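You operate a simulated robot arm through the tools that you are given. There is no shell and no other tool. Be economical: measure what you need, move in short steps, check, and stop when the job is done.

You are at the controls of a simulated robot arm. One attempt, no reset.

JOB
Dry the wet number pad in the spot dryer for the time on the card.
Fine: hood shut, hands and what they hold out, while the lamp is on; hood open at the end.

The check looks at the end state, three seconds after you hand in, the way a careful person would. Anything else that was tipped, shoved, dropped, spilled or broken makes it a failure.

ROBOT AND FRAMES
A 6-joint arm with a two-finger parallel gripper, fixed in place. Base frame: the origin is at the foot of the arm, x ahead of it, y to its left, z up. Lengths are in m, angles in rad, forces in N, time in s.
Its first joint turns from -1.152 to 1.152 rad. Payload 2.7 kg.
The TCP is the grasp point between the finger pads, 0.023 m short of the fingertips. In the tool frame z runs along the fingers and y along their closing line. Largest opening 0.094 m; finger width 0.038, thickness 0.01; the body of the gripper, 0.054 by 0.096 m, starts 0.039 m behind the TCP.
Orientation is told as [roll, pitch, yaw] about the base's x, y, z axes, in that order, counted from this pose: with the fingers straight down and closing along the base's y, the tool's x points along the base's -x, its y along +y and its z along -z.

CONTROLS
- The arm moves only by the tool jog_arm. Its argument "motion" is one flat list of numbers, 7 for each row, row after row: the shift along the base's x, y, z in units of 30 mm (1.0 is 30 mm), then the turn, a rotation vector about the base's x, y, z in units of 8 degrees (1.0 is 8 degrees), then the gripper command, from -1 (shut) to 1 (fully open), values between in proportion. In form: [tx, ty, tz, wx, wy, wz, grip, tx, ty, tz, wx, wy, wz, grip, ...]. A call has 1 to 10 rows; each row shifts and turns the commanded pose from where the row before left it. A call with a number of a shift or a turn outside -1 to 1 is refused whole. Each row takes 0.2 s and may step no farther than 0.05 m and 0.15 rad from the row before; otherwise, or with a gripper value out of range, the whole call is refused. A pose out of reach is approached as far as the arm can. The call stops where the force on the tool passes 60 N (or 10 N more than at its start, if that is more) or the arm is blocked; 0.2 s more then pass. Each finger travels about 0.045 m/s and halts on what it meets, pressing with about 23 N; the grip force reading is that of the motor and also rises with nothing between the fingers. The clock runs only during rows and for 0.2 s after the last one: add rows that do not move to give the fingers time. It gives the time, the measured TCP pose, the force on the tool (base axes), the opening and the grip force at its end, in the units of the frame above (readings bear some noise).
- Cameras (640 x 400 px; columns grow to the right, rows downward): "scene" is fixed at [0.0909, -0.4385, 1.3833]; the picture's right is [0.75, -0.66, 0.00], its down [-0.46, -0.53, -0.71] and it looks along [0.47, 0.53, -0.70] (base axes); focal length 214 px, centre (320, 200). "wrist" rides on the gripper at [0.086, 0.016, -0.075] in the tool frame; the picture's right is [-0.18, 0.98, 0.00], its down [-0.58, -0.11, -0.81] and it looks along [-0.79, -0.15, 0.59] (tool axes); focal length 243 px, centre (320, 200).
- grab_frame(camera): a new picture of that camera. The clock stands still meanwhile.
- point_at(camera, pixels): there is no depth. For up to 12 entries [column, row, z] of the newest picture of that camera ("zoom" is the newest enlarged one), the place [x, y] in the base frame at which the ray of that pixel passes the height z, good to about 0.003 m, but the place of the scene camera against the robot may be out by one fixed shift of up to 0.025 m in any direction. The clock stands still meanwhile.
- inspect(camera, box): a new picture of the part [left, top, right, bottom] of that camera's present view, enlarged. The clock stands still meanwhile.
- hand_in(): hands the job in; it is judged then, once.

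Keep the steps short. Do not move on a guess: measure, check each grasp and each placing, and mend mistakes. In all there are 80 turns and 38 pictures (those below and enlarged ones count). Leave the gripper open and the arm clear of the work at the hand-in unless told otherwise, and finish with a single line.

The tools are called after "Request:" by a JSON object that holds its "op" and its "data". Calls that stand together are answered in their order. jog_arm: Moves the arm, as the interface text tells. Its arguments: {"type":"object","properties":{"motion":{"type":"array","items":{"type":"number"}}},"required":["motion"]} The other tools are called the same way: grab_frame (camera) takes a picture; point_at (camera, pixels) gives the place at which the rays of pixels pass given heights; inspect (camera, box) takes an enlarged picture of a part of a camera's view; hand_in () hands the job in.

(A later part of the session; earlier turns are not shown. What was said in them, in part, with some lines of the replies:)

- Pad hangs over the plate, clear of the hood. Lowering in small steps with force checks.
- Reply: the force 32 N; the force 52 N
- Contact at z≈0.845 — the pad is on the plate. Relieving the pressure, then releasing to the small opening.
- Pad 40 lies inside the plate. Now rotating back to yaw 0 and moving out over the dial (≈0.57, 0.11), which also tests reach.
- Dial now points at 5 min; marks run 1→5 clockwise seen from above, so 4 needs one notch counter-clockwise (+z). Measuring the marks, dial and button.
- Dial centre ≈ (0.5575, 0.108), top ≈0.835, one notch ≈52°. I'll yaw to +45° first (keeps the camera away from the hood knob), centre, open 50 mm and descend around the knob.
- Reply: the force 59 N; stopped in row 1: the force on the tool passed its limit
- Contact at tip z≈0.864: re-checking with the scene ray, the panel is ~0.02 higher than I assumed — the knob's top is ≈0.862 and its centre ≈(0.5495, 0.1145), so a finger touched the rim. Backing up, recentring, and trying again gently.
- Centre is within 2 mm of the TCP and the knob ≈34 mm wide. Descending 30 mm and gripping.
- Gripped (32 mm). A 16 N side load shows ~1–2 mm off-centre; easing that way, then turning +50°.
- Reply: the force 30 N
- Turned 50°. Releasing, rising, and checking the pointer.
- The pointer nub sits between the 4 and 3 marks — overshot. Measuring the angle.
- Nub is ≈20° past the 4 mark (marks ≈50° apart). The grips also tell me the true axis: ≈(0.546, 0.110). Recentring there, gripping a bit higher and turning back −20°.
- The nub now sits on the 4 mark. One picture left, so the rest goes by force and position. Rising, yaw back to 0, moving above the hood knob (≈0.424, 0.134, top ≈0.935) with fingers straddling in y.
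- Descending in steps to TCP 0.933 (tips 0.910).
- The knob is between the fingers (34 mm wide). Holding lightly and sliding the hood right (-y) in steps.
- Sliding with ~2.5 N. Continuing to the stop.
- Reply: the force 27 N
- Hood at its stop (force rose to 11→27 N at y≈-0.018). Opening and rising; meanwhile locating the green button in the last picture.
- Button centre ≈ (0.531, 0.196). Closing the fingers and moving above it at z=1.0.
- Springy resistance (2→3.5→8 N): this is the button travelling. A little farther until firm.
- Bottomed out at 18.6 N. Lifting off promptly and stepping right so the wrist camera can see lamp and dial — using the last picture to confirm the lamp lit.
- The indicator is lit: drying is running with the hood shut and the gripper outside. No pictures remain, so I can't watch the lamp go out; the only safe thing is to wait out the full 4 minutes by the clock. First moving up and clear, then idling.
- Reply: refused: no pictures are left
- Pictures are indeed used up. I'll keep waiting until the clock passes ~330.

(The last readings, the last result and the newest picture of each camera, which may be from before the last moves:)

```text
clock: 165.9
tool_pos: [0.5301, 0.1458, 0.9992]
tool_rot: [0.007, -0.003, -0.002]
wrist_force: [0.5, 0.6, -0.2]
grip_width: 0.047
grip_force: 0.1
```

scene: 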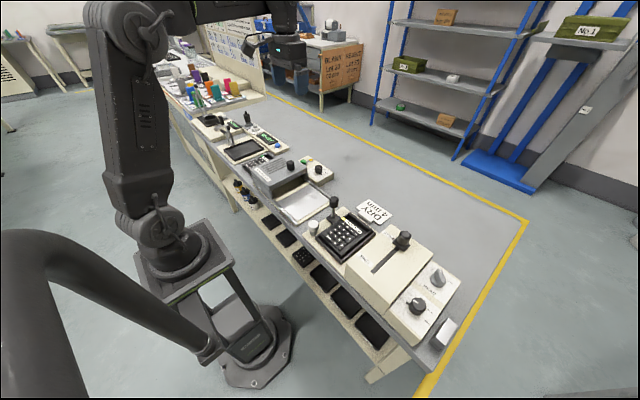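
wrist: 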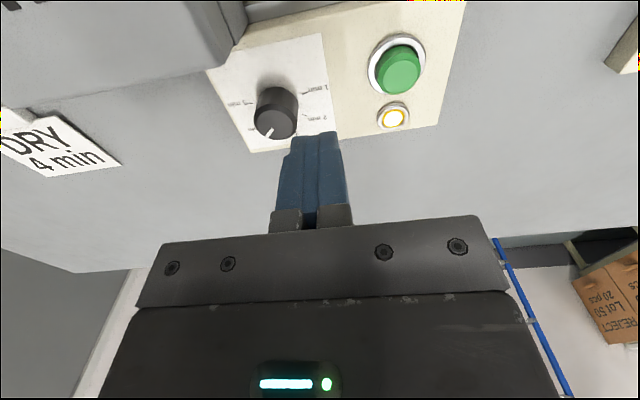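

78 s elapsed since the press; continuing the wait.

Request:
{"op": "jog_arm", "data": {"motion": [0, 0, 0, 0, 0, 0, 0, 0, 0, 0, 0, 0, 0, 0, 0, 0, 0, 0, 0, 0, 0, 0, 0, 0, 0, 0, 0, 0, 0, 0, 0, 0, 0, 0, 0, 0, 0, 0, 0, 0, 0, 0, 0, 0, 0, 0, 0, 0, 0, 0, 0, 0, 0, 0, 0, 0, 0, 0, 0, 0, 0, 0, 0, 0, 0, 0, 0, 0, 0, 0]}}

Request:
{"op": "jog_arm", "data": {"motion": [0, 0, 0, 0, 0, 0, 0, 0, 0, 0, 0, 0, 0, 0, 0, 0, 0, 0, 0, 0, 0, 0, 0, 0, 0, 0, 0, 0, 0, 0, 0, 0, 0, 0, 0, 0, 0, 0, 0, 0, 0, 0, 0, 0, 0, 0, 0, 0, 0, 0, 0, 0, 0, 0, 0, 0, 0, 0, 0, 0, 0, 0, 0, 0, 0, 0, 0, 0, 0, 0]}}

Request:
{"op": "jog_arm", "data": {"motion": [0, 0, 0, 0, 0, 0, 0, 0, 0, 0, 0, 0, 0, 0, 0, 0, 0, 0, 0, 0, 0, 0, 0, 0, 0, 0, 0, 0, 0, 0, 0, 0, 0, 0, 0, 0, 0, 0, 0, 0, 0, 0, 0, 0, 0, 0, 0, 0, 0, 0, 0, 0, 0, 0, 0, 0, 0, 0, 0, 0, 0, 0, 0, 0, 0, 0, 0, 0, 0, 0]}}

Request:
{"op": "jog_arm", "data": {"motion": [0, 0, 0, 0, 0, 0, 0, 0, 0, 0, 0, 0, 0, 0, 0, 0, 0, 0, 0, 0, 0, 0, 0, 0, 0, 0, 0, 0, 0, 0, 0, 0, 0, 0, 0, 0, 0, 0, 0, 0, 0, 0, 0, 0, 0, 0, 0, 0, 0, 0, 0, 0, 0, 0, 0, 0, 0, 0, 0, 0, 0, 0, 0, 0, 0, 0, 0, 0, 0, 0]}}

Request:
{"op": "jog_arm", "data": {"motion": [0, 0, 0, 0, 0, 0, 0, 0, 0, 0, 0, 0, 0, 0, 0, 0, 0, 0, 0, 0, 0, 0, 0, 0, 0, 0, 0, 0, 0, 0, 0, 0, 0, 0, 0, 0, 0, 0, 0, 0, 0, 0, 0, 0, 0, 0, 0, 0, 0, 0, 0, 0, 0, 0, 0, 0, 0, 0, 0, 0, 0, 0, 0, 0, 0, 0, 0, 0, 0, 0]}}

Request:
{"op": "jog_arm", "data": {"motion": [0, 0, 0, 0, 0, 0, 0, 0, 0, 0, 0, 0, 0, 0, 0, 0, 0, 0, 0, 0, 0, 0, 0, 0, 0, 0, 0, 0, 0, 0, 0, 0, 0, 0, 0, 0, 0, 0, 0, 0, 0, 0, 0, 0, 0, 0, 0, 0, 0, 0, 0, 0, 0, 0, 0, 0, 0, 0, 0, 0, 0, 0, 0, 0, 0, 0, 0, 0, 0, 0]}}

Request:
{"op": "jog_arm", "data": {"motion": [0, 0, 0, 0, 0, 0, 0, 0, 0, 0, 0, 0, 0, 0, 0, 0, 0, 0, 0, 0, 0, 0, 0, 0, 0, 0, 0, 0, 0, 0, 0, 0, 0, 0, 0, 0, 0, 0, 0, 0, 0, 0, 0, 0, 0, 0, 0, 0, 0, 0, 0, 0, 0, 0, 0, 0, 0, 0, 0, 0, 0, 0, 0, 0, 0, 0, 0, 0, 0, 0]}}

Request:
{"op": "jog_arm", "data": {"motion": [0, 0, 0, 0, 0, 0, 0, 0, 0, 0, 0, 0, 0, 0, 0, 0, 0, 0, 0, 0, 0, 0, 0, 0, 0, 0, 0, 0, 0, 0, 0, 0, 0, 0, 0, 0, 0, 0, 0, 0, 0, 0, 0, 0, 0, 0, 0, 0, 0, 0, 0, 0, 0, 0, 0, 0, 0, 0, 0, 0, 0, 0, 0, 0, 0, 0, 0, 0, 0, 0]}}

Request:
{"op": "jog_arm", "data": {"motion": [0, 0, 0, 0, 0, 0, 0, 0, 0, 0, 0, 0, 0, 0, 0, 0, 0, 0, 0, 0, 0, 0, 0, 0, 0, 0, 0, 0, 0, 0, 0, 0, 0, 0, 0, 0, 0, 0, 0, 0, 0, 0, 0, 0, 0, 0, 0, 0, 0, 0, 0, 0, 0, 0, 0, 0, 0, 0, 0, 0, 0, 0, 0, 0, 0, 0, 0, 0, 0, 0]}}

Request:
{"op": "jog_arm", "data": {"motion": [0, 0, 0, 0, 0, 0, 0, 0, 0, 0, 0, 0, 0, 0, 0, 0, 0, 0, 0, 0, 0, 0, 0, 0, 0, 0, 0, 0, 0, 0, 0, 0, 0, 0, 0, 0, 0, 0, 0, 0, 0, 0, 0, 0, 0, 0, 0, 0, 0, 0, 0, 0, 0, 0, 0, 0, 0, 0, 0, 0, 0, 0, 0, 0, 0, 0, 0, 0, 0, 0]}}

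Request:
{"op": "jog_arm", "data": {"motion": [0, 0, 0, 0, 0, 0, 0, 0, 0, 0, 0, 0, 0, 0, 0, 0, 0, 0, 0, 0, 0, 0, 0, 0, 0, 0, 0, 0, 0, 0, 0, 0, 0, 0, 0, 0, 0, 0, 0, 0, 0, 0, 0, 0, 0, 0, 0, 0, 0, 0, 0, 0, 0, 0, 0, 0, 0, 0, 0, 0, 0, 0, 0, 0, 0, 0, 0, 0, 0, 0]}}

Request:
{"op": "jog_arm", "data": {"motion": [0, 0, 0, 0, 0, 0, 0, 0, 0, 0, 0, 0, 0, 0, 0, 0, 0, 0, 0, 0, 0, 0, 0, 0, 0, 0, 0, 0, 0, 0, 0, 0, 0, 0, 0, 0, 0, 0, 0, 0, 0, 0, 0, 0, 0, 0, 0, 0, 0, 0, 0, 0, 0, 0, 0, 0, 0, 0, 0, 0, 0, 0, 0, 0, 0, 0, 0, 0, 0, 0]}}

Request:
{"op": "jog_arm", "data": {"motion": [0, 0, 0, 0, 0, 0, 0, 0, 0, 0, 0, 0, 0, 0, 0, 0, 0, 0, 0, 0, 0, 0, 0, 0, 0, 0, 0, 0, 0, 0, 0, 0, 0, 0, 0, 0, 0, 0, 0, 0, 0, 0, 0, 0, 0, 0, 0, 0, 0, 0, 0, 0, 0, 0, 0, 0, 0, 0, 0, 0, 0, 0, 0, 0, 0, 0, 0, 0, 0, 0]}}

Request:
{"op": "jog_arm", "data": {"motion": [0, 0, 0, 0, 0, 0, 0, 0, 0, 0, 0, 0, 0, 0, 0, 0, 0, 0, 0, 0, 0, 0, 0, 0, 0, 0, 0, 0, 0, 0, 0, 0, 0, 0, 0, 0, 0, 0, 0, 0, 0, 0, 0, 0, 0, 0, 0, 0, 0, 0, 0, 0, 0, 0, 0, 0, 0, 0, 0, 0, 0, 0, 0, 0, 0, 0, 0, 0, 0, 0]}}

Request:
{"op": "jog_arm", "data": {"motion": [0, 0, 0, 0, 0, 0, 0, 0, 0, 0, 0, 0, 0, 0, 0, 0, 0, 0, 0, 0, 0, 0, 0, 0, 0, 0, 0, 0, 0, 0, 0, 0, 0, 0, 0, 0, 0, 0, 0, 0, 0, 0, 0, 0, 0, 0, 0, 0, 0, 0, 0, 0, 0, 0, 0, 0, 0, 0, 0, 0, 0, 0, 0, 0, 0, 0, 0, 0, 0, 0]}}

Request:
{"op": "jog_arm", "data": {"motion": [0, 0, 0, 0, 0, 0, 0, 0, 0, 0, 0, 0, 0, 0, 0, 0, 0, 0, 0, 0, 0, 0, 0, 0, 0, 0, 0, 0, 0, 0, 0, 0, 0, 0, 0, 0, 0, 0, 0, 0, 0, 0, 0, 0, 0, 0, 0, 0, 0, 0, 0, 0, 0, 0, 0, 0, 0, 0, 0, 0, 0, 0, 0, 0, 0, 0, 0, 0, 0, 0]}}

Request:
{"op": "jog_arm", "data": {"motion": [0, 0, 0, 0, 0, 0, 0, 0, 0, 0, 0, 0, 0, 0, 0, 0, 0, 0, 0, 0, 0, 0, 0, 0, 0, 0, 0, 0, 0, 0, 0, 0, 0, 0, 0, 0, 0, 0, 0, 0, 0, 0, 0, 0, 0, 0, 0, 0, 0, 0, 0, 0, 0, 0, 0, 0, 0, 0, 0, 0, 0, 0, 0, 0, 0, 0, 0, 0, 0, 0]}}

Request:
{"op": "jog_arm", "data": {"motion": [0, 0, 0, 0, 0, 0, 0, 0, 0, 0, 0, 0, 0, 0, 0, 0, 0, 0, 0, 0, 0, 0, 0, 0, 0, 0, 0, 0, 0, 0, 0, 0, 0, 0, 0, 0, 0, 0, 0, 0, 0, 0, 0, 0, 0, 0, 0, 0, 0, 0, 0, 0, 0, 0, 0, 0, 0, 0, 0, 0, 0, 0, 0, 0, 0, 0, 0, 0, 0, 0]}}

Request:
{"op": "jog_arm", "data": {"motion": [0, 0, 0, 0, 0, 0, 0, 0, 0, 0, 0, 0, 0, 0, 0, 0, 0, 0, 0, 0, 0, 0, 0, 0, 0, 0, 0, 0, 0, 0, 0, 0, 0, 0, 0, 0, 0, 0, 0, 0, 0, 0, 0, 0, 0, 0, 0, 0, 0, 0, 0, 0, 0, 0, 0, 0, 0, 0, 0, 0, 0, 0, 0, 0, 0, 0, 0, 0, 0, 0]}}

Request:
{"op": "jog_arm", "data": {"motion": [0, 0, 0, 0, 0, 0, 0, 0, 0, 0, 0, 0, 0, 0, 0, 0, 0, 0, 0, 0, 0, 0, 0, 0, 0, 0, 0, 0, 0, 0, 0, 0, 0, 0, 0, 0, 0, 0, 0, 0, 0, 0, 0, 0, 0, 0, 0, 0, 0, 0, 0, 0, 0, 0, 0, 0, 0, 0, 0, 0, 0, 0, 0, 0, 0, 0, 0, 0, 0, 0]}}

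Request:
{"op": "jog_arm", "data": {"motion": [0, 0, 0, 0, 0, 0, 0, 0, 0, 0, 0, 0, 0, 0, 0, 0, 0, 0, 0, 0, 0, 0, 0, 0, 0, 0, 0, 0, 0, 0, 0, 0, 0, 0, 0, 0, 0, 0, 0, 0, 0, 0, 0, 0, 0, 0, 0, 0, 0, 0, 0, 0, 0, 0, 0, 0, 0, 0, 0, 0, 0, 0, 0, 0, 0, 0, 0, 0, 0, 0]}}

Request:
{"op": "jog_arm", "data": {"motion": [0, 0, 0, 0, 0, 0, 0, 0, 0, 0, 0, 0, 0, 0, 0, 0, 0, 0, 0, 0, 0, 0, 0, 0, 0, 0, 0, 0, 0, 0, 0, 0, 0, 0, 0, 0, 0, 0, 0, 0, 0, 0, 0, 0, 0, 0, 0, 0, 0, 0, 0, 0, 0, 0, 0, 0, 0, 0, 0, 0, 0, 0, 0, 0, 0, 0, 0, 0, 0, 0]}}

Request:
{"op": "jog_arm", "data": {"motion": [0, 0, 0, 0, 0, 0, 0, 0, 0, 0, 0, 0, 0, 0, 0, 0, 0, 0, 0, 0, 0, 0, 0, 0, 0, 0, 0, 0, 0, 0, 0, 0, 0, 0, 0, 0, 0, 0, 0, 0, 0, 0, 0, 0, 0, 0, 0, 0, 0, 0, 0, 0, 0, 0, 0, 0, 0, 0, 0, 0, 0, 0, 0, 0, 0, 0, 0, 0, 0, 0]}}

Request:
{"op": "jog_arm", "data": {"motion": [0, 0, 0, 0, 0, 0, 0, 0, 0, 0, 0, 0, 0, 0, 0, 0, 0, 0, 0, 0, 0, 0, 0, 0, 0, 0, 0, 0, 0, 0, 0, 0, 0, 0, 0, 0, 0, 0, 0, 0, 0, 0, 0, 0, 0, 0, 0, 0, 0, 0, 0, 0, 0, 0, 0, 0, 0, 0, 0, 0, 0, 0, 0, 0, 0, 0, 0, 0, 0, 0]}}

```text
clock: 168.1
tool_pos: [0.5294, 0.1476, 0.9987]
tool_rot: [0.006, -0.002, -0.002]
wrist_force: [0.7, 0.0, 0.2]
grip_width: 0.0468
grip_force: 0.0
```

```text
clock: 170.3
tool_pos: [0.5302, 0.1465, 0.999]
tool_rot: [0.007, -0.003, -0.001]
wrist_force: [-0.8, -0.7, 0.0]
grip_width: 0.047
grip_force: 0.0
```

```text
clock: 172.5
tool_pos: [0.5305, 0.1471, 0.9989]
tool_rot: [0.007, -0.004, -0.002]
wrist_force: [0.0, -1.1, -0.1]
grip_width: 0.0471
grip_force: 0.0
```

```text
clock: 174.7
tool_pos: [0.5306, 0.1472, 0.9993]
tool_rot: [0.006, -0.002, -0.001]
wrist_force: [0.5, -0.5, -0.8]
grip_width: 0.0471
grip_force: 0.0
```

```text
clock: 176.9
tool_pos: [0.5303, 0.1469, 0.9991]
tool_rot: [0.008, -0.004, -0.002]
wrist_force: [0.6, 1.9, 0.2]
grip_width: 0.0467
grip_force: 0.1
```

```text
clock: 179.1
tool_pos: [0.5316, 0.1475, 0.9983]
tool_rot: [0.007, -0.004, -0.002]
wrist_force: [0.6, 0.7, -0.1]
grip_width: 0.0469
grip_force: 0.2
```

```text
clock: 181.3
tool_pos: [0.5302, 0.1468, 0.9992]
tool_rot: [0.008, -0.002, -0.001]
wrist_force: [0.0, -0.5, 0.4]
grip_width: 0.0468
grip_force: 0.0
```

```text
clock: 183.5
tool_pos: [0.5306, 0.1466, 0.9993]
tool_rot: [0.006, -0.003, -0.002]
wrist_force: [-0.9, 0.9, -0.6]
grip_width: 0.0467
grip_force: 0.0
```

```text
clock: 185.7
tool_pos: [0.5296, 0.147, 0.9999]
tool_rot: [0.007, -0.004, -0.002]
wrist_force: [-0.2, -0.4, -0.2]
grip_width: 0.047
grip_force: 0.0
```

```text
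clock: 187.9
tool_pos: [0.5306, 0.1475, 0.9998]
tool_rot: [0.006, -0.004, -0.002]
wrist_force: [-0.3, -0.2, 0.4]
grip_width: 0.047
grip_force: 0.1
```

```text
clock: 190.1
tool_pos: [0.5291, 0.1465, 0.999]
tool_rot: [0.008, -0.003, -0.002]
wrist_force: [0.9, 0.4, 0.2]
grip_width: 0.0472
grip_force: 0.2
```

```text
clock: 192.3
tool_pos: [0.5308, 0.1451, 0.9989]
tool_rot: [0.008, -0.004, -0.001]
wrist_force: [0.0, -0.4, -0.4]
grip_width: 0.0471
grip_force: 0.0
```

```text
clock: 194.5
tool_pos: [0.5299, 0.146, 0.9994]
tool_rot: [0.007, -0.004, -0.002]
wrist_force: [0.1, -0.8, -0.4]
grip_width: 0.0471
grip_force: 0.0
```

```text
clock: 196.7
tool_pos: [0.53, 0.1471, 0.9984]
tool_rot: [0.006, -0.003, -0.002]
wrist_force: [0.4, -0.3, -1.5]
grip_width: 0.047
grip_force: 0.0
```

```text
clock: 198.9
tool_pos: [0.5306, 0.1471, 0.9989]
tool_rot: [0.008, -0.005, -0.003]
wrist_force: [0.1, -0.3, 1.0]
grip_width: 0.0472
grip_force: 0.1
```

```text
clock: 201.1
tool_pos: [0.5302, 0.1459, 0.9989]
tool_rot: [0.007, -0.005, -0.001]
wrist_force: [0.6, 0.1, -0.1]
grip_width: 0.047
grip_force: 0.0
```

```text
clock: 203.3
tool_pos: [0.53, 0.1466, 0.9988]
tool_rot: [0.006, -0.003, -0.001]
wrist_force: [1.1, -0.1, 0.1]
grip_width: 0.0468
grip_force: 0.0
```

```text
clock: 205.5
tool_pos: [0.5307, 0.1454, 0.9997]
tool_rot: [0.007, -0.004, -0.002]
wrist_force: [-1.2, 1.0, -1.2]
grip_width: 0.0469
grip_force: 0.1
```

```text
clock: 207.7
tool_pos: [0.5303, 0.147, 0.9997]
tool_rot: [0.007, -0.003, -0.003]
wrist_force: [0.2, 1.0, -0.6]
grip_width: 0.0469
grip_force: 0.1
```

```text
clock: 209.9
tool_pos: [0.5305, 0.146, 0.9998]
tool_rot: [0.009, -0.004, -0.002]
wrist_force: [0.9, 0.0, -0.4]
grip_width: 0.0471
grip_force: 0.1
```

```text
clock: 212.1
tool_pos: [0.5292, 0.1466, 0.9993]
tool_rot: [0.005, -0.003, -0.002]
wrist_force: [0.1, -0.3, -0.1]
grip_width: 0.0468
grip_force: 0.0
```

```text
clock: 214.3
tool_pos: [0.5297, 0.1465, 0.9995]
tool_rot: [0.006, -0.004, -0.002]
wrist_force: [0.2, -0.8, -0.5]
grip_width: 0.047
grip_force: 0.0
```

```text
clock: 216.5
tool_pos: [0.5311, 0.1466, 0.9997]
tool_rot: [0.007, -0.005, -0.002]
wrist_force: [-1.0, -0.4, 1.1]
grip_width: 0.047
grip_force: 0.1
```

```text
clock: 218.7
tool_pos: [0.5307, 0.1469, 0.9987]
tool_rot: [0.006, -0.004, -0.003]
wrist_force: [0.4, -0.9, -0.2]
grip_width: 0.0469
grip_force: 0.1
```

Request:
{"op": "jog_arm", "data": {"motion": [0, 0, 0, 0, 0, 0, 0, 0, 0, 0, 0, 0, 0, 0, 0, 0, 0, 0, 0, 0, 0, 0, 0, 0, 0, 0, 0, 0, 0, 0, 0, 0, 0, 0, 0, 0, 0, 0, 0, 0, 0, 0, 0, 0, 0, 0, 0, 0, 0, 0, 0, 0, 0, 0, 0, 0, 0, 0, 0, 0, 0, 0, 0, 0, 0, 0, 0, 0, 0, 0]}}

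```text
clock: 220.9
tool_pos: [0.5304, 0.1474, 0.9992]
tool_rot: [0.007, -0.002, -0.002]
wrist_force: [0.3, 0.6, 0.1]
grip_width: 0.0471
grip_force: 0.0
```

133 s elapsed; continuing.

Request:
{"op": "jog_arm", "data": {"motion": [0, 0, 0, 0, 0, 0, 0, 0, 0, 0, 0, 0, 0, 0, 0, 0, 0, 0, 0, 0, 0, 0, 0, 0, 0, 0, 0, 0, 0, 0, 0, 0, 0, 0, 0, 0, 0, 0, 0, 0, 0, 0, 0, 0, 0, 0, 0, 0, 0, 0, 0, 0, 0, 0, 0, 0, 0, 0, 0, 0, 0, 0, 0, 0, 0, 0, 0, 0, 0, 0]}}

Request:
{"op": "jog_arm", "data": {"motion": [0, 0, 0, 0, 0, 0, 0, 0, 0, 0, 0, 0, 0, 0, 0, 0, 0, 0, 0, 0, 0, 0, 0, 0, 0, 0, 0, 0, 0, 0, 0, 0, 0, 0, 0, 0, 0, 0, 0, 0, 0, 0, 0, 0, 0, 0, 0, 0, 0, 0, 0, 0, 0, 0, 0, 0, 0, 0, 0, 0, 0, 0, 0, 0, 0, 0, 0, 0, 0, 0]}}

Request:
{"op": "jog_arm", "data": {"motion": [0, 0, 0, 0, 0, 0, 0, 0, 0, 0, 0, 0, 0, 0, 0, 0, 0, 0, 0, 0, 0, 0, 0, 0, 0, 0, 0, 0, 0, 0, 0, 0, 0, 0, 0, 0, 0, 0, 0, 0, 0, 0, 0, 0, 0, 0, 0, 0, 0, 0, 0, 0, 0, 0, 0, 0, 0, 0, 0, 0, 0, 0, 0, 0, 0, 0, 0, 0, 0, 0]}}

Request:
{"op": "jog_arm", "data": {"motion": [0, 0, 0, 0, 0, 0, 0, 0, 0, 0, 0, 0, 0, 0, 0, 0, 0, 0, 0, 0, 0, 0, 0, 0, 0, 0, 0, 0, 0, 0, 0, 0, 0, 0, 0, 0, 0, 0, 0, 0, 0, 0, 0, 0, 0, 0, 0, 0, 0, 0, 0, 0, 0, 0, 0, 0, 0, 0, 0, 0, 0, 0, 0, 0, 0, 0, 0, 0, 0, 0]}}

Request:
{"op": "jog_arm", "data": {"motion": [0, 0, 0, 0, 0, 0, 0, 0, 0, 0, 0, 0, 0, 0, 0, 0, 0, 0, 0, 0, 0, 0, 0, 0, 0, 0, 0, 0, 0, 0, 0, 0, 0, 0, 0, 0, 0, 0, 0, 0, 0, 0, 0, 0, 0, 0, 0, 0, 0, 0, 0, 0, 0, 0, 0, 0, 0, 0, 0, 0, 0, 0, 0, 0, 0, 0, 0, 0, 0, 0]}}

Request:
{"op": "jog_arm", "data": {"motion": [0, 0, 0, 0, 0, 0, 0, 0, 0, 0, 0, 0, 0, 0, 0, 0, 0, 0, 0, 0, 0, 0, 0, 0, 0, 0, 0, 0, 0, 0, 0, 0, 0, 0, 0, 0, 0, 0, 0, 0, 0, 0, 0, 0, 0, 0, 0, 0, 0, 0, 0, 0, 0, 0, 0, 0, 0, 0, 0, 0, 0, 0, 0, 0, 0, 0, 0, 0, 0, 0]}}

Request:
{"op": "jog_arm", "data": {"motion": [0, 0, 0, 0, 0, 0, 0, 0, 0, 0, 0, 0, 0, 0, 0, 0, 0, 0, 0, 0, 0, 0, 0, 0, 0, 0, 0, 0, 0, 0, 0, 0, 0, 0, 0, 0, 0, 0, 0, 0, 0, 0, 0, 0, 0, 0, 0, 0, 0, 0, 0, 0, 0, 0, 0, 0, 0, 0, 0, 0, 0, 0, 0, 0, 0, 0, 0, 0, 0, 0]}}

Request:
{"op": "jog_arm", "data": {"motion": [0, 0, 0, 0, 0, 0, 0, 0, 0, 0, 0, 0, 0, 0, 0, 0, 0, 0, 0, 0, 0, 0, 0, 0, 0, 0, 0, 0, 0, 0, 0, 0, 0, 0, 0, 0, 0, 0, 0, 0, 0, 0, 0, 0, 0, 0, 0, 0, 0, 0, 0, 0, 0, 0, 0, 0, 0, 0, 0, 0, 0, 0, 0, 0, 0, 0, 0, 0, 0, 0]}}

Request:
{"op": "jog_arm", "data": {"motion": [0, 0, 0, 0, 0, 0, 0, 0, 0, 0, 0, 0, 0, 0, 0, 0, 0, 0, 0, 0, 0, 0, 0, 0, 0, 0, 0, 0, 0, 0, 0, 0, 0, 0, 0, 0, 0, 0, 0, 0, 0, 0, 0, 0, 0, 0, 0, 0, 0, 0, 0, 0, 0, 0, 0, 0, 0, 0, 0, 0, 0, 0, 0, 0, 0, 0, 0, 0, 0, 0]}}

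Request:
{"op": "jog_arm", "data": {"motion": [0, 0, 0, 0, 0, 0, 0, 0, 0, 0, 0, 0, 0, 0, 0, 0, 0, 0, 0, 0, 0, 0, 0, 0, 0, 0, 0, 0, 0, 0, 0, 0, 0, 0, 0, 0, 0, 0, 0, 0, 0, 0, 0, 0, 0, 0, 0, 0, 0, 0, 0, 0, 0, 0, 0, 0, 0, 0, 0, 0, 0, 0, 0, 0, 0, 0, 0, 0, 0, 0]}}

Request:
{"op": "jog_arm", "data": {"motion": [0, 0, 0, 0, 0, 0, 0, 0, 0, 0, 0, 0, 0, 0, 0, 0, 0, 0, 0, 0, 0, 0, 0, 0, 0, 0, 0, 0, 0, 0, 0, 0, 0, 0, 0, 0, 0, 0, 0, 0, 0, 0, 0, 0, 0, 0, 0, 0, 0, 0, 0, 0, 0, 0, 0, 0, 0, 0, 0, 0, 0, 0, 0, 0, 0, 0, 0, 0, 0, 0]}}

Request:
{"op": "jog_arm", "data": {"motion": [0, 0, 0, 0, 0, 0, 0, 0, 0, 0, 0, 0, 0, 0, 0, 0, 0, 0, 0, 0, 0, 0, 0, 0, 0, 0, 0, 0, 0, 0, 0, 0, 0, 0, 0, 0, 0, 0, 0, 0, 0, 0, 0, 0, 0, 0, 0, 0, 0, 0, 0, 0, 0, 0, 0, 0, 0, 0, 0, 0, 0, 0, 0, 0, 0, 0, 0, 0, 0, 0]}}

Request:
{"op": "jog_arm", "data": {"motion": [0, 0, 0, 0, 0, 0, 0, 0, 0, 0, 0, 0, 0, 0, 0, 0, 0, 0, 0, 0, 0, 0, 0, 0, 0, 0, 0, 0, 0, 0, 0, 0, 0, 0, 0, 0, 0, 0, 0, 0, 0, 0, 0, 0, 0, 0, 0, 0, 0, 0, 0, 0, 0, 0, 0, 0, 0, 0, 0, 0, 0, 0, 0, 0, 0, 0, 0, 0, 0, 0]}}

Request:
{"op": "jog_arm", "data": {"motion": [0, 0, 0, 0, 0, 0, 0, 0, 0, 0, 0, 0, 0, 0, 0, 0, 0, 0, 0, 0, 0, 0, 0, 0, 0, 0, 0, 0, 0, 0, 0, 0, 0, 0, 0, 0, 0, 0, 0, 0, 0, 0, 0, 0, 0, 0, 0, 0, 0, 0, 0, 0, 0, 0, 0, 0, 0, 0, 0, 0, 0, 0, 0, 0, 0, 0, 0, 0, 0, 0]}}

Request:
{"op": "jog_arm", "data": {"motion": [0, 0, 0, 0, 0, 0, 0, 0, 0, 0, 0, 0, 0, 0, 0, 0, 0, 0, 0, 0, 0, 0, 0, 0, 0, 0, 0, 0, 0, 0, 0, 0, 0, 0, 0, 0, 0, 0, 0, 0, 0, 0, 0, 0, 0, 0, 0, 0, 0, 0, 0, 0, 0, 0, 0, 0, 0, 0, 0, 0, 0, 0, 0, 0, 0, 0, 0, 0, 0, 0]}}

Request:
{"op": "jog_arm", "data": {"motion": [0, 0, 0, 0, 0, 0, 0, 0, 0, 0, 0, 0, 0, 0, 0, 0, 0, 0, 0, 0, 0, 0, 0, 0, 0, 0, 0, 0, 0, 0, 0, 0, 0, 0, 0, 0, 0, 0, 0, 0, 0, 0, 0, 0, 0, 0, 0, 0, 0, 0, 0, 0, 0, 0, 0, 0, 0, 0, 0, 0, 0, 0, 0, 0, 0, 0, 0, 0, 0, 0]}}

Request:
{"op": "jog_arm", "data": {"motion": [0, 0, 0, 0, 0, 0, 0, 0, 0, 0, 0, 0, 0, 0, 0, 0, 0, 0, 0, 0, 0, 0, 0, 0, 0, 0, 0, 0, 0, 0, 0, 0, 0, 0, 0, 0, 0, 0, 0, 0, 0, 0, 0, 0, 0, 0, 0, 0, 0, 0, 0, 0, 0, 0, 0, 0, 0, 0, 0, 0, 0, 0, 0, 0, 0, 0, 0, 0, 0, 0]}}

Request:
{"op": "jog_arm", "data": {"motion": [0, 0, 0, 0, 0, 0, 0, 0, 0, 0, 0, 0, 0, 0, 0, 0, 0, 0, 0, 0, 0, 0, 0, 0, 0, 0, 0, 0, 0, 0, 0, 0, 0, 0, 0, 0, 0, 0, 0, 0, 0, 0, 0, 0, 0, 0, 0, 0, 0, 0, 0, 0, 0, 0, 0, 0, 0, 0, 0, 0, 0, 0, 0, 0, 0, 0, 0, 0, 0, 0]}}

Request:
{"op": "jog_arm", "data": {"motion": [0, 0, 0, 0, 0, 0, 0, 0, 0, 0, 0, 0, 0, 0, 0, 0, 0, 0, 0, 0, 0, 0, 0, 0, 0, 0, 0, 0, 0, 0, 0, 0, 0, 0, 0, 0, 0, 0, 0, 0, 0, 0, 0, 0, 0, 0, 0, 0, 0, 0, 0, 0, 0, 0, 0, 0, 0, 0, 0, 0, 0, 0, 0, 0, 0, 0, 0, 0, 0, 0]}}

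Request:
{"op": "jog_arm", "data": {"motion": [0, 0, 0, 0, 0, 0, 0, 0, 0, 0, 0, 0, 0, 0, 0, 0, 0, 0, 0, 0, 0, 0, 0, 0, 0, 0, 0, 0, 0, 0, 0, 0, 0, 0, 0, 0, 0, 0, 0, 0, 0, 0, 0, 0, 0, 0, 0, 0, 0, 0, 0, 0, 0, 0, 0, 0, 0, 0, 0, 0, 0, 0, 0, 0, 0, 0, 0, 0, 0, 0]}}

Request:
{"op": "jog_arm", "data": {"motion": [0, 0, 0, 0, 0, 0, 0, 0, 0, 0, 0, 0, 0, 0, 0, 0, 0, 0, 0, 0, 0, 0, 0, 0, 0, 0, 0, 0, 0, 0, 0, 0, 0, 0, 0, 0, 0, 0, 0, 0, 0, 0, 0, 0, 0, 0, 0, 0, 0, 0, 0, 0, 0, 0, 0, 0, 0, 0, 0, 0, 0, 0, 0, 0, 0, 0, 0, 0, 0, 0]}}

Request:
{"op": "jog_arm", "data": {"motion": [0, 0, 0, 0, 0, 0, 0, 0, 0, 0, 0, 0, 0, 0, 0, 0, 0, 0, 0, 0, 0, 0, 0, 0, 0, 0, 0, 0, 0, 0, 0, 0, 0, 0, 0, 0, 0, 0, 0, 0, 0, 0, 0, 0, 0, 0, 0, 0, 0, 0, 0, 0, 0, 0, 0, 0, 0, 0, 0, 0, 0, 0, 0, 0, 0, 0, 0, 0, 0, 0]}}

Request:
{"op": "jog_arm", "data": {"motion": [0, 0, 0, 0, 0, 0, 0, 0, 0, 0, 0, 0, 0, 0, 0, 0, 0, 0, 0, 0, 0, 0, 0, 0, 0, 0, 0, 0, 0, 0, 0, 0, 0, 0, 0, 0, 0, 0, 0, 0, 0, 0, 0, 0, 0, 0, 0, 0, 0, 0, 0, 0, 0, 0, 0, 0, 0, 0, 0, 0, 0, 0, 0, 0, 0, 0, 0, 0, 0, 0]}}

Request:
{"op": "jog_arm", "data": {"motion": [0, 0, 0, 0, 0, 0, 0, 0, 0, 0, 0, 0, 0, 0, 0, 0, 0, 0, 0, 0, 0, 0, 0, 0, 0, 0, 0, 0, 0, 0, 0, 0, 0, 0, 0, 0, 0, 0, 0, 0, 0, 0, 0, 0, 0, 0, 0, 0, 0, 0, 0, 0, 0, 0, 0, 0, 0, 0, 0, 0, 0, 0, 0, 0, 0, 0, 0, 0, 0, 0]}}

```text
clock: 223.1
tool_pos: [0.5304, 0.1466, 0.9998]
tool_rot: [0.006, -0.003, -0.003]
wrist_force: [-0.5, -0.1, -0.3]
grip_width: 0.0469
grip_force: 0.1
```

```text
clock: 225.3
tool_pos: [0.5308, 0.1463, 0.999]
tool_rot: [0.007, -0.004, -0.003]
wrist_force: [0.4, 0.3, -0.3]
grip_width: 0.0469
grip_force: 0.1
```

```text
clock: 227.5
tool_pos: [0.5302, 0.1462, 0.9995]
tool_rot: [0.008, -0.002, -0.002]
wrist_force: [-0.7, 0.2, -0.2]
grip_width: 0.0468
grip_force: 0.0
```

```text
clock: 229.7
tool_pos: [0.5312, 0.1473, 0.999]
tool_rot: [0.008, -0.003, 0.0]
wrist_force: [0.4, -0.4, -0.3]
grip_width: 0.0471
grip_force: 0.0
```

```text
clock: 231.9
tool_pos: [0.5309, 0.1468, 0.9994]
tool_rot: [0.005, -0.002, 0.0]
wrist_force: [-0.8, -0.3, 0.1]
grip_width: 0.0469
grip_force: 0.0
```

```text
clock: 234.1
tool_pos: [0.5316, 0.1471, 0.9995]
tool_rot: [0.007, -0.003, 0.0]
wrist_force: [0.4, -0.3, -0.6]
grip_width: 0.0468
grip_force: 0.0
```

```text
clock: 236.3
tool_pos: [0.5302, 0.147, 0.9997]
tool_rot: [0.008, -0.002, -0.001]
wrist_force: [-0.3, 0.0, -0.4]
grip_width: 0.047
grip_force: 0.2
```

```text
clock: 238.5
tool_pos: [0.5297, 0.1458, 0.9992]
tool_rot: [0.009, -0.003, -0.003]
wrist_force: [0.1, 0.2, 0.3]
grip_width: 0.0469
grip_force: 0.0
```

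```text
clock: 240.7
tool_pos: [0.5306, 0.1465, 0.9997]
tool_rot: [0.006, -0.004, -0.003]
wrist_force: [-0.9, 0.3, -0.2]
grip_width: 0.0469
grip_force: 0.0
```

```text
clock: 242.9
tool_pos: [0.5297, 0.1457, 0.9994]
tool_rot: [0.007, -0.005, -0.002]
wrist_force: [0.5, 0.9, 0.2]
grip_width: 0.0472
grip_force: 0.1
```

```text
clock: 245.1
tool_pos: [0.5308, 0.1472, 1.0006]
tool_rot: [0.007, -0.004, -0.003]
wrist_force: [-0.3, -0.2, 0.6]
grip_width: 0.0471
grip_force: 0.1
```

```text
clock: 247.3
tool_pos: [0.5314, 0.1471, 0.999]
tool_rot: [0.008, -0.002, -0.003]
wrist_force: [-0.4, 0.9, 0.4]
grip_width: 0.047
grip_force: 0.1
```

```text
clock: 249.5
tool_pos: [0.5297, 0.1465, 0.9997]
tool_rot: [0.007, -0.004, -0.001]
wrist_force: [0.0, -0.4, 0.4]
grip_width: 0.047
grip_force: 0.0
```

```text
clock: 251.7
tool_pos: [0.5292, 0.1462, 0.9997]
tool_rot: [0.007, -0.004, 0.0]
wrist_force: [0.1, 0.6, -0.6]
grip_width: 0.0469
grip_force: 0.1
```

```text
clock: 253.9
tool_pos: [0.5303, 0.1477, 0.9992]
tool_rot: [0.007, -0.003, -0.001]
wrist_force: [0.0, -0.2, -0.1]
grip_width: 0.047
grip_force: 0.1
```

```text
clock: 256.1
tool_pos: [0.5294, 0.1466, 0.9995]
tool_rot: [0.008, -0.004, -0.001]
wrist_force: [0.5, 0.5, 0.3]
grip_width: 0.0472
grip_force: 0.0
```

```text
clock: 258.3
tool_pos: [0.5297, 0.147, 0.9995]
tool_rot: [0.007, -0.004, -0.002]
wrist_force: [-0.3, -0.3, -0.1]
grip_width: 0.0468
grip_force: 0.0
```

```text
clock: 260.5
tool_pos: [0.5293, 0.147, 0.9993]
tool_rot: [0.008, -0.003, -0.003]
wrist_force: [0.0, -0.4, -0.3]
grip_width: 0.0468
grip_force: 0.0
```

```text
clock: 262.7
tool_pos: [0.5292, 0.1459, 0.999]
tool_rot: [0.006, -0.004, -0.002]
wrist_force: [0.7, 0.0, 0.2]
grip_width: 0.0468
grip_force: 0.0
```

```text
clock: 264.9
tool_pos: [0.5303, 0.1467, 0.9988]
tool_rot: [0.006, -0.004, -0.001]
wrist_force: [-0.1, 0.1, 0.3]
grip_width: 0.0472
grip_force: 0.0
```

```text
clock: 267.1
tool_pos: [0.5298, 0.1471, 1.0001]
tool_rot: [0.008, -0.003, -0.003]
wrist_force: [0.0, -0.2, -0.1]
grip_width: 0.0468
grip_force: 0.0
```

```text
clock: 269.3
tool_pos: [0.5298, 0.1474, 1.001]
tool_rot: [0.006, -0.003, -0.001]
wrist_force: [0.5, -0.2, 0.0]
grip_width: 0.0469
grip_force: 0.1
```

```text
clock: 271.5
tool_pos: [0.5305, 0.1463, 0.9995]
tool_rot: [0.005, -0.004, -0.002]
wrist_force: [0.1, 1.1, 0.5]
grip_width: 0.0468
grip_force: 0.0
```

```text
clock: 273.7
tool_pos: [0.5306, 0.1459, 0.9998]
tool_rot: [0.007, -0.002, -0.001]
wrist_force: [-0.4, 0.1, -0.4]
grip_width: 0.0472
grip_force: 0.0
```

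Request:
{"op": "jog_arm", "data": {"motion": [0, 0, 0, 0, 0, 0, 0, 0, 0, 0, 0, 0, 0, 0, 0, 0, 0, 0, 0, 0, 0, 0, 0, 0, 0, 0, 0, 0, 0, 0, 0, 0, 0, 0, 0, 0, 0, 0, 0, 0, 0, 0, 0, 0, 0, 0, 0, 0, 0, 0, 0, 0, 0, 0, 0, 0, 0, 0, 0, 0, 0, 0, 0, 0, 0, 0, 0, 0, 0, 0]}}

```text
clock: 275.9
tool_pos: [0.5306, 0.1469, 0.999]
tool_rot: [0.008, -0.003, -0.001]
wrist_force: [-0.2, 0.0, -0.4]
grip_width: 0.047
grip_force: 0.1
```

188 s elapsed; last stretch (to past 240 s).

Request:
{"op": "jog_arm", "data": {"motion": [0, 0, 0, 0, 0, 0, 0, 0, 0, 0, 0, 0, 0, 0, 0, 0, 0, 0, 0, 0, 0, 0, 0, 0, 0, 0, 0, 0, 0, 0, 0, 0, 0, 0, 0, 0, 0, 0, 0, 0, 0, 0, 0, 0, 0, 0, 0, 0, 0, 0, 0, 0, 0, 0, 0, 0, 0, 0, 0, 0, 0, 0, 0, 0, 0, 0, 0, 0, 0, 0]}}

Request:
{"op": "jog_arm", "data": {"motion": [0, 0, 0, 0, 0, 0, 0, 0, 0, 0, 0, 0, 0, 0, 0, 0, 0, 0, 0, 0, 0, 0, 0, 0, 0, 0, 0, 0, 0, 0, 0, 0, 0, 0, 0, 0, 0, 0, 0, 0, 0, 0, 0, 0, 0, 0, 0, 0, 0, 0, 0, 0, 0, 0, 0, 0, 0, 0, 0, 0, 0, 0, 0, 0, 0, 0, 0, 0, 0, 0]}}

Request:
{"op": "jog_arm", "data": {"motion": [0, 0, 0, 0, 0, 0, 0, 0, 0, 0, 0, 0, 0, 0, 0, 0, 0, 0, 0, 0, 0, 0, 0, 0, 0, 0, 0, 0, 0, 0, 0, 0, 0, 0, 0, 0, 0, 0, 0, 0, 0, 0, 0, 0, 0, 0, 0, 0, 0, 0, 0, 0, 0, 0, 0, 0, 0, 0, 0, 0, 0, 0, 0, 0, 0, 0, 0, 0, 0, 0]}}

Request:
{"op": "jog_arm", "data": {"motion": [0, 0, 0, 0, 0, 0, 0, 0, 0, 0, 0, 0, 0, 0, 0, 0, 0, 0, 0, 0, 0, 0, 0, 0, 0, 0, 0, 0, 0, 0, 0, 0, 0, 0, 0, 0, 0, 0, 0, 0, 0, 0, 0, 0, 0, 0, 0, 0, 0, 0, 0, 0, 0, 0, 0, 0, 0, 0, 0, 0, 0, 0, 0, 0, 0, 0, 0, 0, 0, 0]}}

Request:
{"op": "jog_arm", "data": {"motion": [0, 0, 0, 0, 0, 0, 0, 0, 0, 0, 0, 0, 0, 0, 0, 0, 0, 0, 0, 0, 0, 0, 0, 0, 0, 0, 0, 0, 0, 0, 0, 0, 0, 0, 0, 0, 0, 0, 0, 0, 0, 0, 0, 0, 0, 0, 0, 0, 0, 0, 0, 0, 0, 0, 0, 0, 0, 0, 0, 0, 0, 0, 0, 0, 0, 0, 0, 0, 0, 0]}}

Request:
{"op": "jog_arm", "data": {"motion": [0, 0, 0, 0, 0, 0, 0, 0, 0, 0, 0, 0, 0, 0, 0, 0, 0, 0, 0, 0, 0, 0, 0, 0, 0, 0, 0, 0, 0, 0, 0, 0, 0, 0, 0, 0, 0, 0, 0, 0, 0, 0, 0, 0, 0, 0, 0, 0, 0, 0, 0, 0, 0, 0, 0, 0, 0, 0, 0, 0, 0, 0, 0, 0, 0, 0, 0, 0, 0, 0]}}

Request:
{"op": "jog_arm", "data": {"motion": [0, 0, 0, 0, 0, 0, 0, 0, 0, 0, 0, 0, 0, 0, 0, 0, 0, 0, 0, 0, 0, 0, 0, 0, 0, 0, 0, 0, 0, 0, 0, 0, 0, 0, 0, 0, 0, 0, 0, 0, 0, 0, 0, 0, 0, 0, 0, 0, 0, 0, 0, 0, 0, 0, 0, 0, 0, 0, 0, 0, 0, 0, 0, 0, 0, 0, 0, 0, 0, 0]}}

Request:
{"op": "jog_arm", "data": {"motion": [0, 0, 0, 0, 0, 0, 0, 0, 0, 0, 0, 0, 0, 0, 0, 0, 0, 0, 0, 0, 0, 0, 0, 0, 0, 0, 0, 0, 0, 0, 0, 0, 0, 0, 0, 0, 0, 0, 0, 0, 0, 0, 0, 0, 0, 0, 0, 0, 0, 0, 0, 0, 0, 0, 0, 0, 0, 0, 0, 0, 0, 0, 0, 0, 0, 0, 0, 0, 0, 0]}}

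Request:
{"op": "jog_arm", "data": {"motion": [0, 0, 0, 0, 0, 0, 0, 0, 0, 0, 0, 0, 0, 0, 0, 0, 0, 0, 0, 0, 0, 0, 0, 0, 0, 0, 0, 0, 0, 0, 0, 0, 0, 0, 0, 0, 0, 0, 0, 0, 0, 0, 0, 0, 0, 0, 0, 0, 0, 0, 0, 0, 0, 0, 0, 0, 0, 0, 0, 0, 0, 0, 0, 0, 0, 0, 0, 0, 0, 0]}}

Request:
{"op": "jog_arm", "data": {"motion": [0, 0, 0, 0, 0, 0, 0, 0, 0, 0, 0, 0, 0, 0, 0, 0, 0, 0, 0, 0, 0, 0, 0, 0, 0, 0, 0, 0, 0, 0, 0, 0, 0, 0, 0, 0, 0, 0, 0, 0, 0, 0, 0, 0, 0, 0, 0, 0, 0, 0, 0, 0, 0, 0, 0, 0, 0, 0, 0, 0, 0, 0, 0, 0, 0, 0, 0, 0, 0, 0]}}

Request:
{"op": "jog_arm", "data": {"motion": [0, 0, 0, 0, 0, 0, 0, 0, 0, 0, 0, 0, 0, 0, 0, 0, 0, 0, 0, 0, 0, 0, 0, 0, 0, 0, 0, 0, 0, 0, 0, 0, 0, 0, 0, 0, 0, 0, 0, 0, 0, 0, 0, 0, 0, 0, 0, 0, 0, 0, 0, 0, 0, 0, 0, 0, 0, 0, 0, 0, 0, 0, 0, 0, 0, 0, 0, 0, 0, 0]}}

Request:
{"op": "jog_arm", "data": {"motion": [0, 0, 0, 0, 0, 0, 0, 0, 0, 0, 0, 0, 0, 0, 0, 0, 0, 0, 0, 0, 0, 0, 0, 0, 0, 0, 0, 0, 0, 0, 0, 0, 0, 0, 0, 0, 0, 0, 0, 0, 0, 0, 0, 0, 0, 0, 0, 0, 0, 0, 0, 0, 0, 0, 0, 0, 0, 0, 0, 0, 0, 0, 0, 0, 0, 0, 0, 0, 0, 0]}}

Request:
{"op": "jog_arm", "data": {"motion": [0, 0, 0, 0, 0, 0, 0, 0, 0, 0, 0, 0, 0, 0, 0, 0, 0, 0, 0, 0, 0, 0, 0, 0, 0, 0, 0, 0, 0, 0, 0, 0, 0, 0, 0, 0, 0, 0, 0, 0, 0, 0, 0, 0, 0, 0, 0, 0, 0, 0, 0, 0, 0, 0, 0, 0, 0, 0, 0, 0, 0, 0, 0, 0, 0, 0, 0, 0, 0, 0]}}

Request:
{"op": "jog_arm", "data": {"motion": [0, 0, 0, 0, 0, 0, 0, 0, 0, 0, 0, 0, 0, 0, 0, 0, 0, 0, 0, 0, 0, 0, 0, 0, 0, 0, 0, 0, 0, 0, 0, 0, 0, 0, 0, 0, 0, 0, 0, 0, 0, 0, 0, 0, 0, 0, 0, 0, 0, 0, 0, 0, 0, 0, 0, 0, 0, 0, 0, 0, 0, 0, 0, 0, 0, 0, 0, 0, 0, 0]}}

Request:
{"op": "jog_arm", "data": {"motion": [0, 0, 0, 0, 0, 0, 0, 0, 0, 0, 0, 0, 0, 0, 0, 0, 0, 0, 0, 0, 0, 0, 0, 0, 0, 0, 0, 0, 0, 0, 0, 0, 0, 0, 0, 0, 0, 0, 0, 0, 0, 0, 0, 0, 0, 0, 0, 0, 0, 0, 0, 0, 0, 0, 0, 0, 0, 0, 0, 0, 0, 0, 0, 0, 0, 0, 0, 0, 0, 0]}}

Request:
{"op": "jog_arm", "data": {"motion": [0, 0, 0, 0, 0, 0, 0, 0, 0, 0, 0, 0, 0, 0, 0, 0, 0, 0, 0, 0, 0, 0, 0, 0, 0, 0, 0, 0, 0, 0, 0, 0, 0, 0, 0, 0, 0, 0, 0, 0, 0, 0, 0, 0, 0, 0, 0, 0, 0, 0, 0, 0, 0, 0, 0, 0, 0, 0, 0, 0, 0, 0, 0, 0, 0, 0, 0, 0, 0, 0]}}

Request:
{"op": "jog_arm", "data": {"motion": [0, 0, 0, 0, 0, 0, 0, 0, 0, 0, 0, 0, 0, 0, 0, 0, 0, 0, 0, 0, 0, 0, 0, 0, 0, 0, 0, 0, 0, 0, 0, 0, 0, 0, 0, 0, 0, 0, 0, 0, 0, 0, 0, 0, 0, 0, 0, 0, 0, 0, 0, 0, 0, 0, 0, 0, 0, 0, 0, 0, 0, 0, 0, 0, 0, 0, 0, 0, 0, 0]}}

Request:
{"op": "jog_arm", "data": {"motion": [0, 0, 0, 0, 0, 0, 0, 0, 0, 0, 0, 0, 0, 0, 0, 0, 0, 0, 0, 0, 0, 0, 0, 0, 0, 0, 0, 0, 0, 0, 0, 0, 0, 0, 0, 0, 0, 0, 0, 0, 0, 0, 0, 0, 0, 0, 0, 0, 0, 0, 0, 0, 0, 0, 0, 0, 0, 0, 0, 0, 0, 0, 0, 0, 0, 0, 0, 0, 0, 0]}}

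Request:
{"op": "jog_arm", "data": {"motion": [0, 0, 0, 0, 0, 0, 0, 0, 0, 0, 0, 0, 0, 0, 0, 0, 0, 0, 0, 0, 0, 0, 0, 0, 0, 0, 0, 0, 0, 0, 0, 0, 0, 0, 0, 0, 0, 0, 0, 0, 0, 0, 0, 0, 0, 0, 0, 0, 0, 0, 0, 0, 0, 0, 0, 0, 0, 0, 0, 0, 0, 0, 0, 0, 0, 0, 0, 0, 0, 0]}}

Request:
{"op": "jog_arm", "data": {"motion": [0, 0, 0, 0, 0, 0, 0, 0, 0, 0, 0, 0, 0, 0, 0, 0, 0, 0, 0, 0, 0, 0, 0, 0, 0, 0, 0, 0, 0, 0, 0, 0, 0, 0, 0, 0, 0, 0, 0, 0, 0, 0, 0, 0, 0, 0, 0, 0, 0, 0, 0, 0, 0, 0, 0, 0, 0, 0, 0, 0, 0, 0, 0, 0, 0, 0, 0, 0, 0, 0]}}

Request:
{"op": "jog_arm", "data": {"motion": [0, 0, 0, 0, 0, 0, 0, 0, 0, 0, 0, 0, 0, 0, 0, 0, 0, 0, 0, 0, 0, 0, 0, 0, 0, 0, 0, 0, 0, 0, 0, 0, 0, 0, 0, 0, 0, 0, 0, 0, 0, 0, 0, 0, 0, 0, 0, 0, 0, 0, 0, 0, 0, 0, 0, 0, 0, 0, 0, 0, 0, 0, 0, 0, 0, 0, 0, 0, 0, 0]}}

Request:
{"op": "jog_arm", "data": {"motion": [0, 0, 0, 0, 0, 0, 0, 0, 0, 0, 0, 0, 0, 0, 0, 0, 0, 0, 0, 0, 0, 0, 0, 0, 0, 0, 0, 0, 0, 0, 0, 0, 0, 0, 0, 0, 0, 0, 0, 0, 0, 0, 0, 0, 0, 0, 0, 0, 0, 0, 0, 0, 0, 0, 0, 0, 0, 0, 0, 0, 0, 0, 0, 0, 0, 0, 0, 0, 0, 0]}}

Request:
{"op": "jog_arm", "data": {"motion": [0, 0, 0, 0, 0, 0, 0, 0, 0, 0, 0, 0, 0, 0, 0, 0, 0, 0, 0, 0, 0, 0, 0, 0, 0, 0, 0, 0, 0, 0, 0, 0, 0, 0, 0, 0, 0, 0, 0, 0, 0, 0, 0, 0, 0, 0, 0, 0, 0, 0, 0, 0, 0, 0, 0, 0, 0, 0, 0, 0, 0, 0, 0, 0, 0, 0, 0, 0, 0, 0]}}

Request:
{"op": "jog_arm", "data": {"motion": [0, 0, 0, 0, 0, 0, 0, 0, 0, 0, 0, 0, 0, 0, 0, 0, 0, 0, 0, 0, 0, 0, 0, 0, 0, 0, 0, 0, 0, 0, 0, 0, 0, 0, 0, 0, 0, 0, 0, 0, 0, 0, 0, 0, 0, 0, 0, 0, 0, 0, 0, 0, 0, 0, 0, 0, 0, 0, 0, 0, 0, 0, 0, 0, 0, 0, 0, 0, 0, 0]}}

```text
clock: 278.1
tool_pos: [0.5315, 0.1462, 0.9987]
tool_rot: [0.006, -0.003, -0.001]
wrist_force: [-0.1, -0.4, 0.4]
grip_width: 0.0469
grip_force: 0.0
```

```text
clock: 280.3
tool_pos: [0.53, 0.1469, 1.0]
tool_rot: [0.007, -0.003, -0.001]
wrist_force: [-0.5, 0.3, 0.0]
grip_width: 0.0469
grip_force: 0.1
```

```text
clock: 282.5
tool_pos: [0.5301, 0.1462, 0.9997]
tool_rot: [0.008, -0.005, -0.002]
wrist_force: [-0.2, 0.7, 0.0]
grip_width: 0.0467
grip_force: 0.2
```

```text
clock: 284.7
tool_pos: [0.5302, 0.1462, 0.9999]
tool_rot: [0.008, -0.005, -0.003]
wrist_force: [0.0, 0.1, 0.6]
grip_width: 0.047
grip_force: 0.0
```

```text
clock: 286.9
tool_pos: [0.5308, 0.1459, 0.9996]
tool_rot: [0.007, -0.004, -0.001]
wrist_force: [0.3, -0.2, 0.0]
grip_width: 0.0468
grip_force: 0.1
```

```text
clock: 289.1
tool_pos: [0.5296, 0.1472, 1.0]
tool_rot: [0.008, -0.005, -0.002]
wrist_force: [-0.1, 0.5, 0.6]
grip_width: 0.0472
grip_force: 0.0
```

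```text
clock: 291.3
tool_pos: [0.5301, 0.1468, 0.9987]
tool_rot: [0.008, -0.004, -0.003]
wrist_force: [-0.2, 0.3, -0.2]
grip_width: 0.0467
grip_force: 0.1
```

```text
clock: 293.5
tool_pos: [0.531, 0.1469, 0.9994]
tool_rot: [0.008, -0.004, -0.003]
wrist_force: [-0.3, -0.5, 0.2]
grip_width: 0.047
grip_force: 0.0
```

```text
clock: 295.7
tool_pos: [0.5309, 0.1463, 1.0008]
tool_rot: [0.006, -0.005, -0.003]
wrist_force: [0.6, 0.0, -0.2]
grip_width: 0.0469
grip_force: 0.2
```

```text
clock: 297.9
tool_pos: [0.5295, 0.1465, 0.9998]
tool_rot: [0.006, -0.005, -0.001]
wrist_force: [0.6, 0.7, 0.4]
grip_width: 0.0469
grip_force: 0.1
```

```text
clock: 300.1
tool_pos: [0.5311, 0.1461, 1.0004]
tool_rot: [0.006, -0.003, -0.002]
wrist_force: [0.9, -0.3, 0.5]
grip_width: 0.0473
grip_force: 0.2
```

```text
clock: 302.3
tool_pos: [0.531, 0.1468, 1.0007]
tool_rot: [0.008, -0.004, -0.001]
wrist_force: [0.1, -0.3, -0.8]
grip_width: 0.047
grip_force: 0.0
```

```text
clock: 304.5
tool_pos: [0.5301, 0.1472, 0.999]
tool_rot: [0.007, -0.004, -0.003]
wrist_force: [0.6, -0.6, 1.9]
grip_width: 0.047
grip_force: 0.0
```

```text
clock: 306.7
tool_pos: [0.5302, 0.1464, 1.0001]
tool_rot: [0.006, -0.002, -0.001]
wrist_force: [0.2, 0.2, 0.2]
grip_width: 0.0472
grip_force: 0.0
```

```text
clock: 308.9
tool_pos: [0.5301, 0.1478, 0.9996]
tool_rot: [0.006, -0.005, -0.001]
wrist_force: [0.4, -0.3, -0.4]
grip_width: 0.0472
grip_force: 0.1
```

```text
clock: 311.1
tool_pos: [0.5306, 0.1462, 0.9996]
tool_rot: [0.008, -0.004, -0.003]
wrist_force: [0.0, 0.1, 0.5]
grip_width: 0.0469
grip_force: 0.0
```

```text
clock: 313.3
tool_pos: [0.53, 0.1471, 0.9994]
tool_rot: [0.006, -0.003, -0.004]
wrist_force: [0.4, 0.5, -0.6]
grip_width: 0.047
grip_force: 0.0
```

```text
clock: 315.5
tool_pos: [0.5297, 0.1464, 0.999]
tool_rot: [0.007, -0.003, -0.001]
wrist_force: [0.0, 1.2, 1.2]
grip_width: 0.0465
grip_force: 0.1
```

```text
clock: 317.7
tool_pos: [0.529, 0.1452, 0.999]
tool_rot: [0.006, -0.004, -0.003]
wrist_force: [-0.3, -0.3, 0.1]
grip_width: 0.047
grip_force: 0.1
```

```text
clock: 319.9
tool_pos: [0.5303, 0.147, 0.9986]
tool_rot: [0.008, -0.003, -0.002]
wrist_force: [-0.2, -0.4, 0.2]
grip_width: 0.0471
grip_force: 0.0
```

```text
clock: 322.1
tool_pos: [0.5299, 0.1465, 1.0006]
tool_rot: [0.007, -0.004, -0.002]
wrist_force: [1.0, -0.3, 0.1]
grip_width: 0.047
grip_force: 0.0
```

```text
clock: 324.3
tool_pos: [0.5293, 0.147, 0.9993]
tool_rot: [0.007, -0.003, -0.001]
wrist_force: [-0.3, 0.7, 0.0]
grip_width: 0.0473
grip_force: 0.1
```

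```text
clock: 326.5
tool_pos: [0.5297, 0.1466, 0.9996]
tool_rot: [0.008, -0.003, -0.002]
wrist_force: [0.4, 0.9, -0.2]
grip_width: 0.0468
grip_force: 0.0
```

```text
clock: 328.7
tool_pos: [0.5301, 0.1468, 0.9995]
tool_rot: [0.007, -0.002, -0.002]
wrist_force: [0.5, 0.4, -1.3]
grip_width: 0.0469
grip_force: 0.0
```

Request:
{"op": "jog_arm", "data": {"motion": [0, 0, 0, 0, 0, 0, 0, 0, 0, 0, 0, 0, 0, 0, 0, 0, 0, 0, 0, 0, 0, 0, 0, 0, 0, 0, 0, 0, 0, 0, 0, 0, 0, 0, 0, 0, 0, 0, 0, 0, 0, 0, 0, 0, 0, 0, 0, 0, 0, 0, 0, 0, 0, 0, 0, 0, 0, 0, 0, 0, 0, 0, 0, 0, 0, 0, 0, 0, 0, 0]}}

Request:
{"op": "jog_arm", "data": {"motion": [0, 0, 0, 0, 0, 0, 0, 0, 0, 0, 0, 0, 0, 0, 0, 0, 0, 0, 0, 0, 0, 0, 0, 0, 0, 0, 0, 0, 0, 0, 0, 0, 0, 0, 0, 0, 0, 0, 0, 0, 0, 0, 0, 0, 0, 0, 0, 0, 0, 0, 0, 0, 0, 0, 0, 0, 0, 0, 0, 0, 0, 0, 0, 0, 0, 0, 0, 0, 0, 0]}}

```text
clock: 330.9
tool_pos: [0.5307, 0.148, 0.999]
tool_rot: [0.007, -0.006, -0.001]
wrist_force: [-0.1, 0.1, -0.7]
grip_width: 0.0467
grip_force: 0.1
```

```text
clock: 333.1
tool_pos: [0.5294, 0.146, 1.0004]
tool_rot: [0.008, -0.004, -0.003]
wrist_force: [-0.7, 0.5, 0.2]
grip_width: 0.0469
grip_force: 0.0
```

245 s have passed since the press (lamp must be off). Moving back over the hood knob (≈0.424, -0.016) to open it.

Request:
{"op": "jog_arm", "data": {"motion": [-0.5, -0.8, 0, 0, 0, 0, 0.6, -0.5, -0.8, 0, 0, 0, 0, 0.6, -0.5, -0.8, 0, 0, 0, 0, 0.6, -0.5, -0.8, 0, 0, 0, 0, 0.6, -0.5, -0.8, 0, 0, 0, 0, 0.6, -0.5, -0.8, 0, 0, 0, 0, 0.6, -0.54, -0.63, 0, 0, 0, 0, 0.6, 0, 0, 0, 0, 0, 0, 0.6]}}

Request:
{"op": "jog_arm", "data": {"motion": [0, 0, -0.5, 0, 0, 0, 0.6, 0, 0, -0.5, 0, 0, 0, 0.6, 0, 0, -0.4, 0, 0, 0, 0.6, 0, 0, -0.3, 0, 0, 0, 0.6, 0, 0, -0.3, 0, 0, 0, 0.6, 0, 0, -0.2, 0, 0, 0, 0.6, 0, 0, 0, 0, 0, 0, 0.6]}}

Request:
{"op": "jog_arm", "data": {"motion": [0, 0, 0, 0, 0, 0, 0.2, 0, 0, 0, 0, 0, 0, -0.1, 0, 0, 0, 0, 0, 0, -0.2, 0, 0, 0, 0, 0, 0, -0.2]}}

```text
clock: 334.9
tool_pos: [0.4246, -0.016, 0.9989]
tool_rot: [0.007, -0.003, -0.001]
wrist_force: [0.6, 0.5, 0.2]
grip_width: 0.0752
grip_force: 0.0
```

```text
clock: 336.5
tool_pos: [0.424, -0.0159, 0.934]
tool_rot: [0.006, -0.004, -0.003]
wrist_force: [0.2, 0.6, 0.0]
grip_width: 0.0751
grip_force: 0.1
```

```text
clock: 337.5
tool_pos: [0.4234, -0.0163, 0.9334]
tool_rot: [0.007, -0.004, -0.003]
wrist_force: [0.2, 0.2, 0.5]
grip_width: 0.0374
grip_force: 0.0
```

Straddled. Sliding the hood back left (+y) to its original place (knob y≈0.134).

Request:
{"op": "jog_arm", "data": {"motion": [0, 0.4, 0, 0, 0, 0, -0.2, 0, 0.4, 0, 0, 0, 0, -0.2, 0, 0.4, 0, 0, 0, 0, -0.2, 0, 0.4, 0, 0, 0, 0, -0.2, 0, 0.4, 0, 0, 0, 0, -0.2, 0, 0, 0, 0, 0, 0, -0.2]}}

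Request:
{"op": "jog_arm", "data": {"motion": [0, 0.4, 0, 0, 0, 0, -0.2, 0, 0.4, 0, 0, 0, 0, -0.2, 0, 0.4, 0, 0, 0, 0, -0.2, 0, 0.4, 0, 0, 0, 0, -0.2, 0, 0.4, 0, 0, 0, 0, -0.2, 0, 0.4, 0, 0, 0, 0, -0.2, 0, 0.3, 0, 0, 0, 0, -0.2, 0, 0, 0, 0, 0, 0, -0.2]}}

```text
clock: 338.9
tool_pos: [0.4242, 0.0432, 0.9332]
tool_rot: [0.007, -0.004, -0.002]
wrist_force: [-1.0, -1.6, 0.8]
grip_width: 0.0384
grip_force: 1.3
```

```text
clock: 340.7
tool_pos: [0.4243, 0.1246, 0.9325]
tool_rot: [0.008, -0.005, -0.001]
wrist_force: [-0.7, -2.3, -0.4]
grip_width: 0.038
grip_force: 0.1
```

Request:
{"op": "jog_arm", "data": {"motion": [0, 0.15, 0, 0, 0, 0, -0.2, 0, 0.15, 0, 0, 0, 0, -0.2, 0, 0, 0, 0, 0, 0, -0.2]}}

Request:
{"op": "jog_arm", "data": {"motion": [0, 0.08, 0, 0, 0, 0, -0.2, 0, 0, 0, 0, 0, 0, -0.2]}}

```text
clock: 341.5
tool_pos: [0.424, 0.1333, 0.9329]
tool_rot: [0.007, -0.004, -0.003]
wrist_force: [0.9, -0.9, 1.0]
grip_width: 0.0379
grip_force: 0.1
```

```text
clock: 342.1
tool_pos: [0.4247, 0.1373, 0.9337]
tool_rot: [0.006, -0.004, -0.002]
wrist_force: [0.4, -1.2, 0.6]
grip_width: 0.038
grip_force: 0.2
```

Hood is back open where it started. Releasing, rising, and retracting clear.

Request:
{"op": "jog_arm", "data": {"motion": [0, -0.05, 0, 0, 0, 0, 0.2, 0, 0, 0, 0, 0, 0, 0.6, 0, 0, 0, 0, 0, 0, 0.6, 0, 0, 0.6, 0, 0, 0, 0.6, 0, 0, 1, 0, 0, 0, 1, 0, 0, 1, 0, 0, 0, 1, 0, 0, 1, 0, 0, 0, 1, 0, 0, 1, 0, 0, 0, 1, 0, 0, 1, 0, 0, 0, 1, 0, 0, 1, 0, 0, 0, 1]}}

Request:
{"op": "jog_arm", "data": {"motion": [-0.5, 0, 0.6, 0, 0, 0, 1, -0.5, 0, 0.6, 0, 0, 0, 1, 0, 0, 0, 0, 0, 0, 1, 0, 0, 0, 0, 0, 0, 1]}}

```text
clock: 344.3
tool_pos: [0.4246, 0.1336, 1.1318]
tool_rot: [0.008, -0.002, 0.0]
wrist_force: [-0.7, 0.3, 0.1]
grip_width: 0.0943
grip_force: 0.0
```

```text
clock: 345.3
tool_pos: [0.3933, 0.134, 1.1676]
tool_rot: [0.006, -0.003, -0.002]
wrist_force: [-0.7, 0.3, -0.2]
grip_width: 0.0941
grip_force: 0.1
```

Gripper is open, the arm is clear, the hood is open and the pad is on the dryer bed. Handing in.

Request:
{"op": "hand_in", "data": {}}

```text
The job is handed in.
```

Pad No 40 was dried with the dial at 4 min and the hood shut, and the hood is open again; with no pictures left I waited 245 s after the button press instead of seeing the lamp go out, and did not see the final state.
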